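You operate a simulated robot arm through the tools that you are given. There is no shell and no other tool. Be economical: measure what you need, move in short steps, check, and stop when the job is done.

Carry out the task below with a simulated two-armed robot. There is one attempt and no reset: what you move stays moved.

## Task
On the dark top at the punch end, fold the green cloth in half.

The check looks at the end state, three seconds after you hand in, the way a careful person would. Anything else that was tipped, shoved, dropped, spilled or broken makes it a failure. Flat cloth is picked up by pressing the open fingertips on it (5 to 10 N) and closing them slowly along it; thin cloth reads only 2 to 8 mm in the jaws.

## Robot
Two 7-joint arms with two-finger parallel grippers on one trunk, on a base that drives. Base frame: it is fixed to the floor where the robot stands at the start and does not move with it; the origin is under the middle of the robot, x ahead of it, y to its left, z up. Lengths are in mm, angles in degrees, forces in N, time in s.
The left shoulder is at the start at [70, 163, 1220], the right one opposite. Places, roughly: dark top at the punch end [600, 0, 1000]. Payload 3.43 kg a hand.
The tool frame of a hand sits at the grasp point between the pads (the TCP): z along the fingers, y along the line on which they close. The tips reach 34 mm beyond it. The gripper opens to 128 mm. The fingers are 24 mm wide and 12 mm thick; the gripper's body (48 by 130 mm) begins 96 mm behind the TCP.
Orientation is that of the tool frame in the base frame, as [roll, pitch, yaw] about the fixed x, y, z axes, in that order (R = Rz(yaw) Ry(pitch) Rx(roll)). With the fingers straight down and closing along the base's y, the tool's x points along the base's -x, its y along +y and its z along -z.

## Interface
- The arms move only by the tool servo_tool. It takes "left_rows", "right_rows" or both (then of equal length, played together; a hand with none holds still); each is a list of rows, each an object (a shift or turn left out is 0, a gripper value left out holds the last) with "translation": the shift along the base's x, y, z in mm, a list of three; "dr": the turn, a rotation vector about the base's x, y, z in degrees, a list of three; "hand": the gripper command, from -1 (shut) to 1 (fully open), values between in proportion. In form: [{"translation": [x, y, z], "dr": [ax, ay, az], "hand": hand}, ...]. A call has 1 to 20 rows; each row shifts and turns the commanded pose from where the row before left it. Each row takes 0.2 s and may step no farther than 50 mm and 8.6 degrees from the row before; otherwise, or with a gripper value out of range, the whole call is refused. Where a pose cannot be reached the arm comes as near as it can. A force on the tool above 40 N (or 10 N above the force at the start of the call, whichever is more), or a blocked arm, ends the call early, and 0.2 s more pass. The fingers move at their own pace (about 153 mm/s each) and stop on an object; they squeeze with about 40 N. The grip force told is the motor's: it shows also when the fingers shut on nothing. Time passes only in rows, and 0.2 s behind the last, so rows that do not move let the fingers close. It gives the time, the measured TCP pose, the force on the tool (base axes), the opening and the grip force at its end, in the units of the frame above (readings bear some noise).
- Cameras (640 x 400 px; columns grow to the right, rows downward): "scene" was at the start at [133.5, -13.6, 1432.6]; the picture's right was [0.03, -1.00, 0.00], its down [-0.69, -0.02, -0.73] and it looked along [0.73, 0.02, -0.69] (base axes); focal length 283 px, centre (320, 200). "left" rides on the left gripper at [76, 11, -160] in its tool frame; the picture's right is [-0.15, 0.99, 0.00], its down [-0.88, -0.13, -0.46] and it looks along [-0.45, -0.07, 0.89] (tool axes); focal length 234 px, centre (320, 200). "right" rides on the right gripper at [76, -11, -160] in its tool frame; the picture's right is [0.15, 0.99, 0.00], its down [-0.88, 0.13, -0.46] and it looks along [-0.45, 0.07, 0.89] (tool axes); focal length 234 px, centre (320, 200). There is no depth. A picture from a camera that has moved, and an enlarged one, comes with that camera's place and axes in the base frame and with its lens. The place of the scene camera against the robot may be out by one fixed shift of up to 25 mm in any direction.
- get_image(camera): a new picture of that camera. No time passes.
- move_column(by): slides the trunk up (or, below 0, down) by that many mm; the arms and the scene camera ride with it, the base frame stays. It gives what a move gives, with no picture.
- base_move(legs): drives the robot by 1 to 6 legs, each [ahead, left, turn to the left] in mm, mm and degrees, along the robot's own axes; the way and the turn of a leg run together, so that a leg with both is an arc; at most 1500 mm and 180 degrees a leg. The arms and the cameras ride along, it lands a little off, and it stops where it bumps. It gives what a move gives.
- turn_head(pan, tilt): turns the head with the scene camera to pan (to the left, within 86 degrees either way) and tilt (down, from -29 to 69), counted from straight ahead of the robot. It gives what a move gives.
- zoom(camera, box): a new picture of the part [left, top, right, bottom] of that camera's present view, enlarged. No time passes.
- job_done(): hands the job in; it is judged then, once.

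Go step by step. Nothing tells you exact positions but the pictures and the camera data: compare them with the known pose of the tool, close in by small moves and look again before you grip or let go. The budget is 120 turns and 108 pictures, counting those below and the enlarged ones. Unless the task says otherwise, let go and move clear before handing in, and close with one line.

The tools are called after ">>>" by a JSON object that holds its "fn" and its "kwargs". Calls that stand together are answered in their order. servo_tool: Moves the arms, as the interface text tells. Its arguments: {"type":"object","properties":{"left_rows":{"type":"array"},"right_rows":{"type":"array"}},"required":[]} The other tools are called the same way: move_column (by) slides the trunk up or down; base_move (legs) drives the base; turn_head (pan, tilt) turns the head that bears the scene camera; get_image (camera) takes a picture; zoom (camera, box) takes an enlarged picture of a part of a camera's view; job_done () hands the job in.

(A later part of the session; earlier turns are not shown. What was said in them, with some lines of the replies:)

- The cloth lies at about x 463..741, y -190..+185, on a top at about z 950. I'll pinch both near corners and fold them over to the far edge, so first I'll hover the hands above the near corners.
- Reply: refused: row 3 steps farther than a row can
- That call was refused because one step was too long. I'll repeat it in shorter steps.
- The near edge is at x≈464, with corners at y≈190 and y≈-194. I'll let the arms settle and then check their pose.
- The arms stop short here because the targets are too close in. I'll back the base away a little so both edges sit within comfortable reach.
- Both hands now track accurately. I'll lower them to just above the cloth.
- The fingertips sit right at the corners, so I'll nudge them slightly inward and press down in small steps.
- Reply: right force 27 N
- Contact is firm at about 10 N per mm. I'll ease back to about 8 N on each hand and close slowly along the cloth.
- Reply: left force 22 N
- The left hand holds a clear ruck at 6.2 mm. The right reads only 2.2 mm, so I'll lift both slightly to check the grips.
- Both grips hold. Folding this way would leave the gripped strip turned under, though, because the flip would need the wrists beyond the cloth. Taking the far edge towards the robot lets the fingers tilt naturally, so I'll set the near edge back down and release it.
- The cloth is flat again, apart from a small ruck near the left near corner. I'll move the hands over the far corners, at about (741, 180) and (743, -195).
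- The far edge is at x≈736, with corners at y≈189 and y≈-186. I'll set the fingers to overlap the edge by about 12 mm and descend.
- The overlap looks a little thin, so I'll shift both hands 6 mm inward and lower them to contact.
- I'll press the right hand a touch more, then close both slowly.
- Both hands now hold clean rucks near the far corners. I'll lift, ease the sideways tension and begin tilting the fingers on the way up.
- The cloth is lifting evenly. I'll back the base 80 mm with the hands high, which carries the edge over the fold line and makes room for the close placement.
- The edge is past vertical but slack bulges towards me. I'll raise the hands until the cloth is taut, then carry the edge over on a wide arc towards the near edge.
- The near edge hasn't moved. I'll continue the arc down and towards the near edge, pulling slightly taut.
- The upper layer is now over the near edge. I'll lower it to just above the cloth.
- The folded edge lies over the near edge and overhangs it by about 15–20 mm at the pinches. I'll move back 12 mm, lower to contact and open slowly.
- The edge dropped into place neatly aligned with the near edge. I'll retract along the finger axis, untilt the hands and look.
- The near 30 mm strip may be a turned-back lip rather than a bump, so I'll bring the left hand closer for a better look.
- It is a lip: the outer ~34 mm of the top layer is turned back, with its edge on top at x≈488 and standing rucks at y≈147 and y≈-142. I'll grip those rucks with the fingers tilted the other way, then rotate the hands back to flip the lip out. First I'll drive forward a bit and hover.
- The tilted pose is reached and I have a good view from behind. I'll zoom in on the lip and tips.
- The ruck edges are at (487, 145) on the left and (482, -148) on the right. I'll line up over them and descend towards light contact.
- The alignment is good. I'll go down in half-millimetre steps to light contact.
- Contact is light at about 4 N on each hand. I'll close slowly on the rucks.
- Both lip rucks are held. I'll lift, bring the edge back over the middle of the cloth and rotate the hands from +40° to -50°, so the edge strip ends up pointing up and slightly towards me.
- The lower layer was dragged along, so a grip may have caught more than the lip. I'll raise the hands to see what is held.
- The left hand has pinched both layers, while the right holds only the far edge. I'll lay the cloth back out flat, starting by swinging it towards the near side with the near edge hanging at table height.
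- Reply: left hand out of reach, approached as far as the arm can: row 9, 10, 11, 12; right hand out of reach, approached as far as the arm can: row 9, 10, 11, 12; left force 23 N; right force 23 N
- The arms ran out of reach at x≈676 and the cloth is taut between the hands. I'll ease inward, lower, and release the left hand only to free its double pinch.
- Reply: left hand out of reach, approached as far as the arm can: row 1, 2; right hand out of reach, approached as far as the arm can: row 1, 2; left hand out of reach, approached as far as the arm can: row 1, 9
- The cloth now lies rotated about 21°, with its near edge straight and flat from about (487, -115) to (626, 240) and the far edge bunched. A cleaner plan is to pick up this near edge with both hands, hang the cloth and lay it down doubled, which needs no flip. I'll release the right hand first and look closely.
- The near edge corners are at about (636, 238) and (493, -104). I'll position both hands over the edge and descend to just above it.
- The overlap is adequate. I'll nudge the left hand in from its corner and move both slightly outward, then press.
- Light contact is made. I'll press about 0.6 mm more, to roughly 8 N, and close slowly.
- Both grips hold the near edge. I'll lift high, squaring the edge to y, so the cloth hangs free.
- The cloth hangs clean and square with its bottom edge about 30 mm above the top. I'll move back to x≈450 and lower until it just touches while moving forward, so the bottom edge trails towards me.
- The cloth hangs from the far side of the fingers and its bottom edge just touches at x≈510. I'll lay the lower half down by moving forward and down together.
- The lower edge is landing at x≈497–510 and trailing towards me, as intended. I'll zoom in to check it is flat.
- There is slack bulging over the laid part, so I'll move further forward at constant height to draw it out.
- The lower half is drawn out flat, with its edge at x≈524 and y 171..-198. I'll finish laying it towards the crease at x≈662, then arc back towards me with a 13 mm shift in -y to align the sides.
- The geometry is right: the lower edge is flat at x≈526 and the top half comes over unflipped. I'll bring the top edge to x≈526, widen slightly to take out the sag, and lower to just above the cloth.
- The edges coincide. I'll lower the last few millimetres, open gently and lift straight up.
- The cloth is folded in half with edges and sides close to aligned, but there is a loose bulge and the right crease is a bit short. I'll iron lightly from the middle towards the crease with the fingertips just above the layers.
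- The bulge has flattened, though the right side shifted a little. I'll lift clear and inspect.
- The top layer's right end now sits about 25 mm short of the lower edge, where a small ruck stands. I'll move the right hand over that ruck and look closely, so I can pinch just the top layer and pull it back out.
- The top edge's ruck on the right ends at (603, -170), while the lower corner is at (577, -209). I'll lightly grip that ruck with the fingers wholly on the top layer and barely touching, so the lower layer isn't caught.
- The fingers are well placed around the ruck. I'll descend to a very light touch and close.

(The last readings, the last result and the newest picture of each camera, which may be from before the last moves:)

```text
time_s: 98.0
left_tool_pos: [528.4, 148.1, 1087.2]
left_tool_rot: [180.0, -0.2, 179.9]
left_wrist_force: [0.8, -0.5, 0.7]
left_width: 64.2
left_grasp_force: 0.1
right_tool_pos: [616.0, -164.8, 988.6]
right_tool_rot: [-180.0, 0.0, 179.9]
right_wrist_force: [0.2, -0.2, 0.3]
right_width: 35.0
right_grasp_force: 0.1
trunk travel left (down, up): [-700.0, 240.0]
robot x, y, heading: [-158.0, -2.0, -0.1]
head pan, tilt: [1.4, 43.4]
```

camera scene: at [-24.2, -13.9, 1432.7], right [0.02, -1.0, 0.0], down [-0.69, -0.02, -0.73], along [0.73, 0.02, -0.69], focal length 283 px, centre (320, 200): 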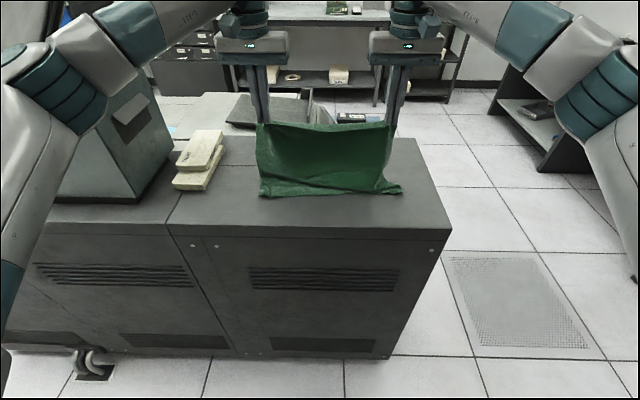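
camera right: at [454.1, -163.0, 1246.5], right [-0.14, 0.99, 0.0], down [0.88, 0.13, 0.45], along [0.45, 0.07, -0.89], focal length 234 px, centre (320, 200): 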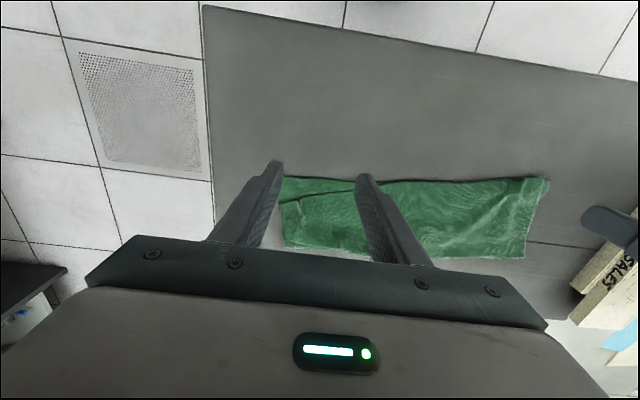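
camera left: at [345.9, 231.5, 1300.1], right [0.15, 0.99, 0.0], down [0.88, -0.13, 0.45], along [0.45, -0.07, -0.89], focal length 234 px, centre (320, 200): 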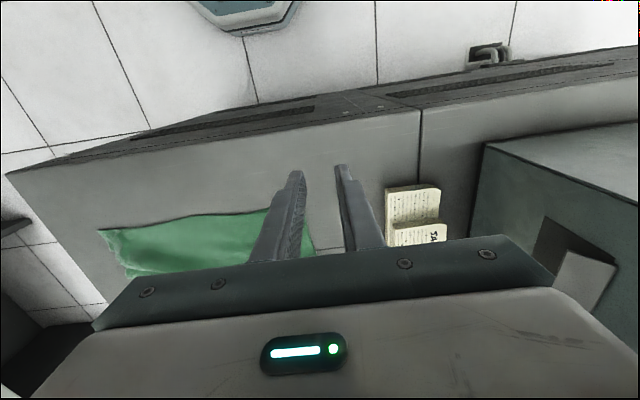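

>>> {"fn": "servo_tool", "kwargs": {"right_rows": [{"translation": [0, 0, -0.7]}, {}]}}

>>> {"fn": "servo_tool", "kwargs": {"right_rows": [{"translation": [0, 0, -0.4]}, {}]}}

```text
time_s: 98.6
left_tool_pos: [528.2, 146.5, 1085.8]
left_tool_rot: [180.0, -0.1, 179.8]
left_wrist_force: [0.3, 0.1, 0.4]
left_width: 63.9
left_grasp_force: 0.0
right_tool_pos: [615.2, -166.1, 987.4]
right_tool_rot: [-179.9, 0.0, 179.9]
right_wrist_force: [0.0, 0.4, 0.0]
right_width: 35.3
right_grasp_force: 0.0
trunk travel left (down, up): [-700.0, 240.0]
robot x, y, heading: [-158.1, -0.8, -0.3]
head pan, tilt: [1.4, 43.4]
```

```text
time_s: 99.2
left_tool_pos: [528.8, 146.6, 1086.8]
left_tool_rot: [180.0, -0.1, 179.9]
left_wrist_force: [-0.4, -0.5, 0.7]
left_width: 63.7
left_grasp_force: 0.0
right_tool_pos: [615.7, -166.0, 987.5]
right_tool_rot: [-179.8, 0.1, 180.0]
right_wrist_force: [0.4, -0.4, 0.9]
right_width: 35.1
right_grasp_force: 0.0
trunk travel left (down, up): [-700.0, 240.0]
robot x, y, heading: [-156.1, -0.6, 0.0]
head pan, tilt: [1.4, 43.4]
```

There is now about 1 N of contact. I'll close slowly and lift a little to check.

>>> {"fn": "servo_tool", "kwargs": {"right_rows": [{"translation": [0, 0, -0.2], "hand": -0.52}, {"hand": -0.58}, {"hand": -0.64}, {"hand": -0.7}, {"hand": -0.76}, {"hand": -0.82}, {"hand": -0.88}, {"hand": -0.94}, {"hand": -1}, {"hand": -1}, {"hand": -1}, {"translation": [0, 0, 10]}, {"translation": [0, 0, 15]}, {"translation": [0, 0, 15]}, {}]}}

>>> {"fn": "zoom", "kwargs": {"camera": "right", "box": [180, 60, 460, 260]}}

>>> {"fn": "zoom", "kwargs": {"camera": "scene", "box": [220, 100, 430, 220]}}

```text
time_s: 102.4
left_tool_pos: [528.2, 147.0, 1087.8]
left_tool_rot: [180.0, -0.1, 180.0]
left_wrist_force: [0.1, -0.1, 0.1]
left_width: 63.9
left_grasp_force: 0.1
right_tool_pos: [614.2, -164.6, 1025.8]
right_tool_rot: [-179.9, -0.1, 180.0]
right_wrist_force: [-0.3, 0.6, -0.1]
right_width: 2.7
right_grasp_force: 37.5
trunk travel left (down, up): [-700.0, 240.0]
robot x, y, heading: [-159.5, -1.4, 0.0]
head pan, tilt: [1.4, 43.4]
```

```text
2.00 times, centred on (320, 160) of right
camera zoom: at [539.5, -177.1, 1186.5], right [-0.15, 0.99, 0.0], down [0.88, 0.13, 0.45], along [0.45, 0.07, -0.89], focal length 468 px, centre (320, 280)
```

zoom: 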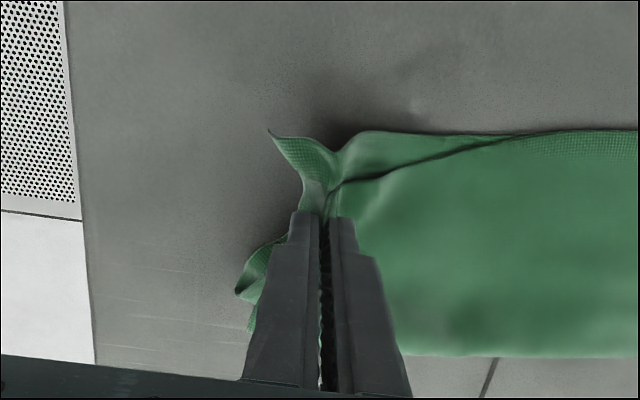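

```text
3.05 times, centred on (325, 160) of scene
camera zoom: at [-23.3, -13.9, 1432.6], right [0.02, -1.0, 0.0], down [-0.69, -0.02, -0.73], along [0.73, 0.02, -0.69], focal length 862 px, centre (305, 322)
```

zoom: 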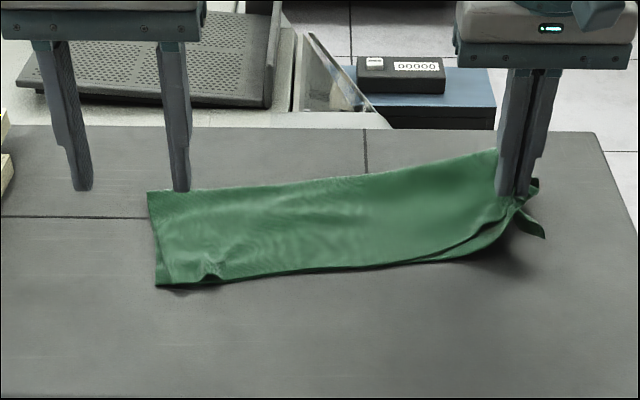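

Both layers were caught again, because the cloth-on-cloth friction is high. I'll set it down pulled 15 mm towards me to take out slack, release, and then try a light one-finger drag of the top layer instead.

>>> {"fn": "servo_tool", "kwargs": {"right_rows": [{"translation": [-5, 0, 0]}, {"translation": [-10, 0, -12]}, {"translation": [-8, -2, -14]}, {"translation": [0, -2, -9]}, {"translation": [0, 0, -2]}, {}, {"hand": -0.9}, {"hand": -0.8}, {"hand": -0.7}, {"hand": -0.55}, {}, {"translation": [0, 0, 8]}, {"translation": [0, 0, 30]}, {"translation": [0, 0, 40]}, {"translation": [-40, -10, 0]}, {"translation": [-40, -20, 0]}, {}]}}

>>> {"fn": "zoom", "kwargs": {"camera": "scene", "box": [220, 100, 430, 220]}}

>>> {"fn": "get_image", "kwargs": {"camera": "right"}}

```text
time_s: 106.0
left_tool_pos: [528.6, 147.9, 1085.0]
left_tool_rot: [-179.9, -0.1, -180.0]
left_wrist_force: [-0.3, 0.3, -0.3]
left_width: 64.1
left_grasp_force: 0.1
right_tool_pos: [513.0, -196.8, 1067.0]
right_tool_rot: [-179.8, -0.2, -180.0]
right_wrist_force: [0.0, 0.3, 0.2]
right_width: 28.6
right_grasp_force: 0.1
trunk travel left (down, up): [-700.0, 240.0]
robot x, y, heading: [-156.1, -2.3, -0.1]
head pan, tilt: [1.4, 43.4]
```

```text
3.05 times, centred on (325, 160) of scene
camera zoom: at [-22.6, -12.2, 1432.5], right [0.02, -1.0, 0.0], down [-0.69, -0.02, -0.73], along [0.73, 0.02, -0.69], focal length 862 px, centre (305, 322)
```

zoom: 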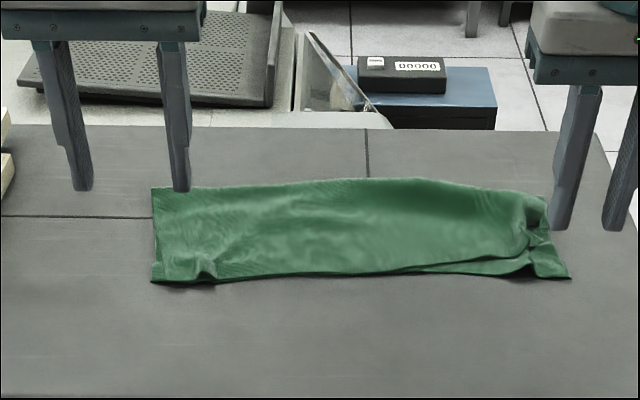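

```text
6 pictures are left
camera right: at [437.5, -209.3, 1227.4], right [-0.15, 0.99, 0.0], down [0.88, 0.13, 0.45], along [0.45, 0.06, -0.89], focal length 234 px, centre (320, 200)
```

right: 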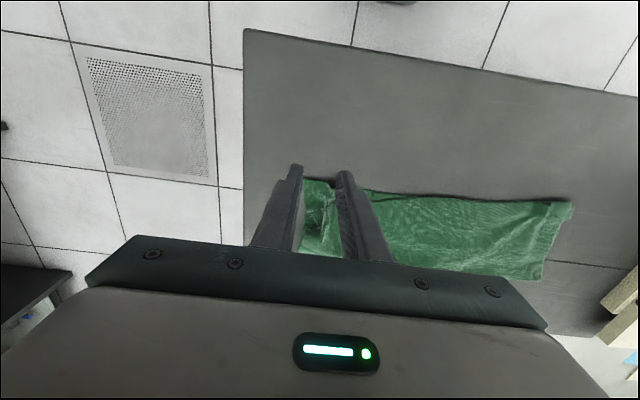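

The fold is reasonable, with the right end of the top layer about 20 mm short. I'll open the right fingers, touch the top layer lightly at about (615, -140) and drag it a little towards me.

>>> {"fn": "servo_tool", "kwargs": {"right_rows": [{"translation": [34, 19, 0], "hand": -0.1}, {"translation": [34, 19, 0]}, {"translation": [34, 19, 0]}, {"translation": [0, 0, -35]}, {"translation": [0, 0, -30]}, {"translation": [0, 0, -10]}, {"translation": [0, 0, -4]}, {}, {}]}}

>>> {"fn": "servo_tool", "kwargs": {"right_rows": [{"translation": [0, 0, -1]}, {}]}}

```text
time_s: 108.0
left_tool_pos: [527.9, 147.3, 1086.0]
left_tool_rot: [-180.0, -0.1, 179.8]
left_wrist_force: [-0.1, 1.0, -0.1]
left_width: 64.0
left_grasp_force: 0.0
right_tool_pos: [614.3, -142.6, 988.3]
right_tool_rot: [-179.9, 0.0, 179.9]
right_wrist_force: [0.2, 0.9, 0.9]
right_width: 57.8
right_grasp_force: 0.0
trunk travel left (down, up): [-700.0, 240.0]
robot x, y, heading: [-155.2, -0.4, -0.1]
head pan, tilt: [1.4, 43.4]
```

```text
time_s: 108.6
left_tool_pos: [527.8, 147.1, 1086.1]
left_tool_rot: [180.0, -0.1, 179.9]
left_wrist_force: [0.2, 0.0, 0.0]
left_width: 64.0
left_grasp_force: 0.1
right_tool_pos: [615.5, -143.3, 987.8]
right_tool_rot: [-180.0, 0.0, 179.9]
right_wrist_force: [0.0, 0.4, 1.0]
right_width: 57.6
right_grasp_force: 0.0
trunk travel left (down, up): [-700.0, 240.0]
robot x, y, heading: [-153.1, 1.4, -0.3]
head pan, tilt: [1.4, 43.4]
```

There is about 1 N of contact. I'll drag 24 mm towards me, then lift clear and check.

>>> {"fn": "servo_tool", "kwargs": {"right_rows": [{"translation": [0, 0, -0.5]}, {"translation": [-4, 0, 0]}, {"translation": [-4, 0, 0]}, {"translation": [-4, 0, 0]}, {"translation": [-4, 0, 0]}, {"translation": [-4, 0, 0]}, {"translation": [-4, 0, 0]}, {}, {"translation": [0, 0, 10]}, {"translation": [0, 0, 35]}, {"translation": [0, -20, 40]}, {"translation": [-20, -40, 20]}, {"translation": [-20, -40, 10]}, {}]}}

>>> {"fn": "zoom", "kwargs": {"camera": "scene", "box": [220, 100, 430, 220]}}

```text
time_s: 111.6
left_tool_pos: [527.8, 147.1, 1084.7]
left_tool_rot: [-179.9, -0.1, -180.0]
left_wrist_force: [-0.2, 0.3, -0.4]
left_width: 63.9
left_grasp_force: 0.0
right_tool_pos: [550.2, -239.7, 1101.8]
right_tool_rot: [-180.0, -0.1, -180.0]
right_wrist_force: [0.5, -0.3, 0.0]
right_width: 57.6
right_grasp_force: 0.1
trunk travel left (down, up): [-700.0, 240.0]
robot x, y, heading: [-158.9, 1.5, -0.2]
head pan, tilt: [1.4, 43.4]
```

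```text
3.05 times, centred on (325, 160) of scene
camera zoom: at [-22.7, -12.3, 1432.5], right [0.02, -1.0, 0.0], down [-0.69, -0.02, -0.73], along [0.73, 0.02, -0.69], focal length 862 px, centre (305, 322)
```

zoom: 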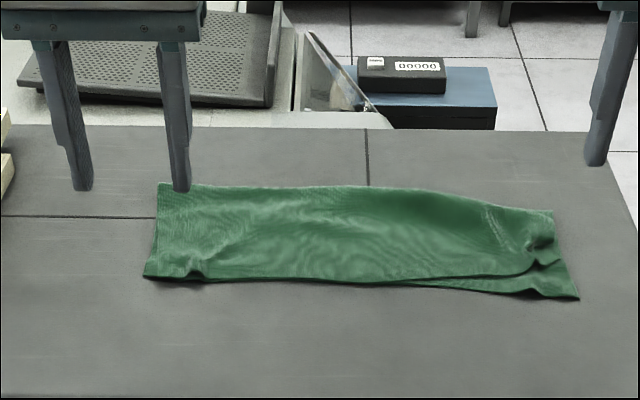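

The drag straightened and flattened the cloth, and the remaining flaw is a small ruck near the right end. I'll try to spread that ruck with the fingers, taking a close look first.

>>> {"fn": "servo_tool", "kwargs": {"right_rows": [{"translation": [8, 22, -20], "hand": -0.6}, {"translation": [8, 23, -35]}, {"translation": [0, 0, -10]}, {}, {}]}}

>>> {"fn": "zoom", "kwargs": {"camera": "right", "box": [220, 80, 460, 240]}}

```text
time_s: 112.8
left_tool_pos: [527.6, 148.2, 1086.1]
left_tool_rot: [-179.9, -0.1, 180.0]
left_wrist_force: [0.6, -0.6, -0.3]
left_width: 64.0
left_grasp_force: 0.1
right_tool_pos: [566.9, -196.7, 1036.0]
right_tool_rot: [180.0, 0.0, 179.8]
right_wrist_force: [-0.5, 0.1, 0.3]
right_width: 25.7
right_grasp_force: 0.0
trunk travel left (down, up): [-700.0, 240.0]
robot x, y, heading: [-156.4, 0.2, -0.1]
head pan, tilt: [1.4, 43.4]
```

```text
2.50 times, centred on (340, 160) of right
camera zoom: at [491.0, -208.5, 1196.1], right [-0.15, 0.99, 0.0], down [0.88, 0.13, 0.45], along [0.45, 0.07, -0.89], focal length 585 px, centre (270, 300)
```

zoom: 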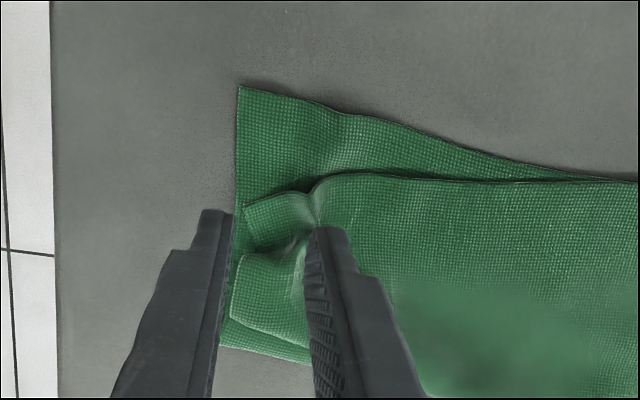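

The lower corner is at (523, -216), and the top edge's ruck is at (558, -179), standing up. I'll grip only the crest of that ruck, with the tips about 10 mm above the top, and check the width.

>>> {"fn": "servo_tool", "kwargs": {"right_rows": [{"translation": [4, 17, -15]}, {"translation": [0, 0, -15]}, {"translation": [0, 0, -10]}, {}, {}, {"hand": -0.68}, {"hand": -0.76}, {"hand": -0.84}, {"hand": -0.92}, {"hand": -1}, {"hand": -1}, {"hand": -1}]}}

```text
time_s: 115.4
left_tool_pos: [528.9, 147.2, 1087.3]
left_tool_rot: [-180.0, 0.0, 179.9]
left_wrist_force: [-0.3, -0.7, 0.5]
left_width: 64.0
left_grasp_force: 0.1
right_tool_pos: [570.3, -180.0, 996.4]
right_tool_rot: [179.9, 0.0, 179.9]
right_wrist_force: [0.7, 0.0, 0.9]
right_width: 1.8
right_grasp_force: 37.2
trunk travel left (down, up): [-700.0, 240.0]
robot x, y, heading: [-154.5, -0.1, -0.1]
head pan, tilt: [1.4, 43.4]
```

The width reads 1.8 mm, which suggests a single layer. I'll lift slightly while drawing it towards me and look.

>>> {"fn": "servo_tool", "kwargs": {"right_rows": [{"translation": [0, 0, 10]}, {"translation": [-4, 0, 10]}, {"translation": [-6, 0, 4]}, {}]}}

>>> {"fn": "zoom", "kwargs": {"camera": "right", "box": [220, 80, 460, 240]}}

```text
time_s: 116.4
left_tool_pos: [528.6, 147.4, 1086.2]
left_tool_rot: [179.9, 0.0, 179.9]
left_wrist_force: [-1.0, 0.0, -0.7]
left_width: 64.1
left_grasp_force: 0.0
right_tool_pos: [560.3, -179.4, 1020.5]
right_tool_rot: [-179.8, 0.1, 179.8]
right_wrist_force: [0.1, 1.4, -0.1]
right_width: 1.5
right_grasp_force: 35.9
trunk travel left (down, up): [-700.0, 240.0]
robot x, y, heading: [-157.4, -2.4, 0.0]
head pan, tilt: [1.4, 43.4]
```

```text
2.50 times, centred on (340, 160) of right
camera zoom: at [484.7, -191.8, 1181.0], right [-0.14, 0.99, 0.0], down [0.88, 0.13, 0.45], along [0.45, 0.07, -0.89], focal length 585 px, centre (270, 300)
```

zoom: 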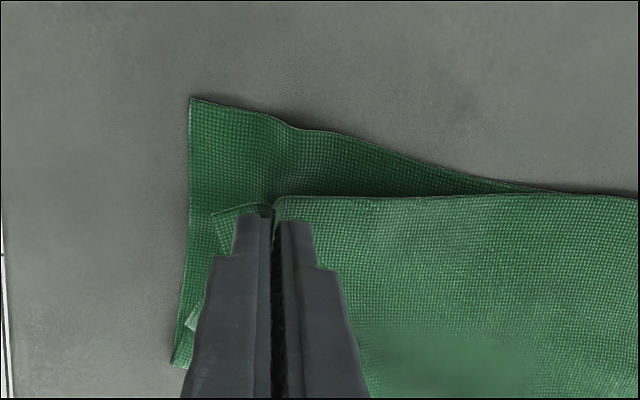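

Only the top layer is held and the lower one stays flat. I'll lift it to free the slack, carry it about 20 mm towards me and 5 mm outward so its edge meets the lower edge, then lower and release.

>>> {"fn": "servo_tool", "kwargs": {"right_rows": [{"translation": [4, 0, 12]}, {"translation": [4, -1, 12]}, {"translation": [0, -1, 8]}, {}, {"translation": [-8, -1, -6]}, {"translation": [-9, -1, -14]}, {"translation": [-7, -1, -16]}, {"translation": [-4, 0, -14]}, {"translation": [0, 0, -9]}, {"translation": [0, 0, -3]}, {}, {}]}}

>>> {"fn": "zoom", "kwargs": {"camera": "right", "box": [220, 80, 460, 240]}}

```text
time_s: 119.0
left_tool_pos: [528.1, 148.3, 1086.1]
left_tool_rot: [180.0, 0.0, 179.9]
left_wrist_force: [0.0, -0.4, 0.6]
left_width: 64.2
left_grasp_force: 0.1
right_tool_pos: [541.4, -185.2, 991.8]
right_tool_rot: [179.9, 0.0, 179.9]
right_wrist_force: [-0.4, 0.1, 2.7]
right_width: 1.6
right_grasp_force: 36.2
trunk travel left (down, up): [-700.0, 240.0]
robot x, y, heading: [-157.4, -0.5, -0.1]
head pan, tilt: [1.4, 43.4]
```

```text
2.50 times, centred on (340, 160) of right
camera zoom: at [464.9, -197.1, 1151.4], right [-0.15, 0.99, 0.0], down [0.88, 0.13, 0.46], along [0.45, 0.07, -0.89], focal length 585 px, centre (270, 300)
```

zoom: 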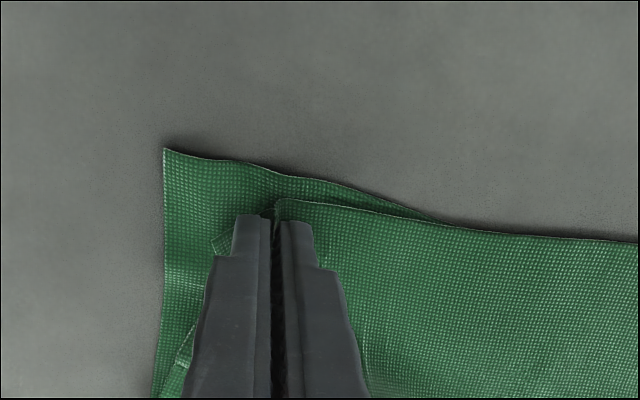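

About 9 mm of mismatch remains. I'll move 10 mm further towards me, then open slowly and lift clear.

>>> {"fn": "servo_tool", "kwargs": {"right_rows": [{"translation": [0, 0, 5]}, {"translation": [-5, 0, 3]}, {"translation": [-6, -1, 0]}, {"translation": [0, 0, -5]}, {"translation": [0, 0, -4]}, {}, {"hand": -0.92}, {"hand": -0.84}, {"hand": -0.76}, {"hand": -0.68}, {"hand": -0.6}, {}, {"translation": [0, 0, 6]}, {"translation": [0, 0, 15]}, {"translation": [0, 0, 40]}, {"translation": [0, -20, 40]}, {"translation": [-40, -20, 10]}, {"translation": [-40, -20, 10]}, {}], "left_rows": [{}, {}, {}, {}, {}, {}, {}, {}, {}, {}, {}, {}, {}, {}, {"translation": [0, 0, 40]}, {"translation": [-20, 20, 30]}, {"translation": [-40, 20, 10]}, {"translation": [-40, 20, 10]}, {}]}}

>>> {"fn": "zoom", "kwargs": {"camera": "scene", "box": [140, 80, 440, 260]}}

```text
time_s: 123.0
left_tool_pos: [430.3, 206.0, 1174.2]
left_tool_rot: [-180.0, -0.3, -180.0]
left_wrist_force: [0.7, 0.1, -0.1]
left_width: 64.2
left_grasp_force: 0.0
right_tool_pos: [450.2, -245.4, 1109.6]
right_tool_rot: [-179.9, -0.1, 179.9]
right_wrist_force: [0.6, -0.7, -0.1]
right_width: 25.7
right_grasp_force: 0.2
trunk travel left (down, up): [-700.0, 240.0]
robot x, y, heading: [-158.1, -2.0, -0.4]
head pan, tilt: [1.4, 43.4]
```

```text
2.13 times, centred on (290, 170) of scene
camera zoom: at [-21.6, -13.5, 1432.4], right [0.02, -1.0, 0.0], down [-0.69, -0.02, -0.73], along [0.73, 0.02, -0.69], focal length 603 px, centre (384, 264)
```

zoom: 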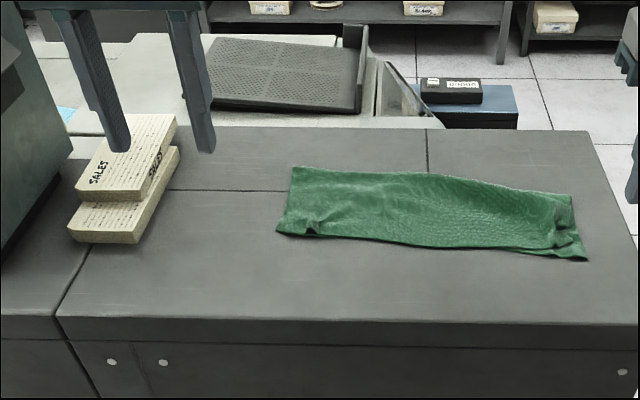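

The cloth lies folded in half on the dark top with its edges closely aligned, both hands are clear, and the notepads look undisturbed. I'm handing in.

>>> {"fn": "job_done", "kwargs": {}}

```text
The job is handed in.
```

The green cloth is folded in half on the dark top at the punch end. The edges line up to within about a centimetre, with small wrinkles left where I gripped it near the two ends of the open edge. The cloth sits slightly turned from where it started, and the other items look undisturbed.
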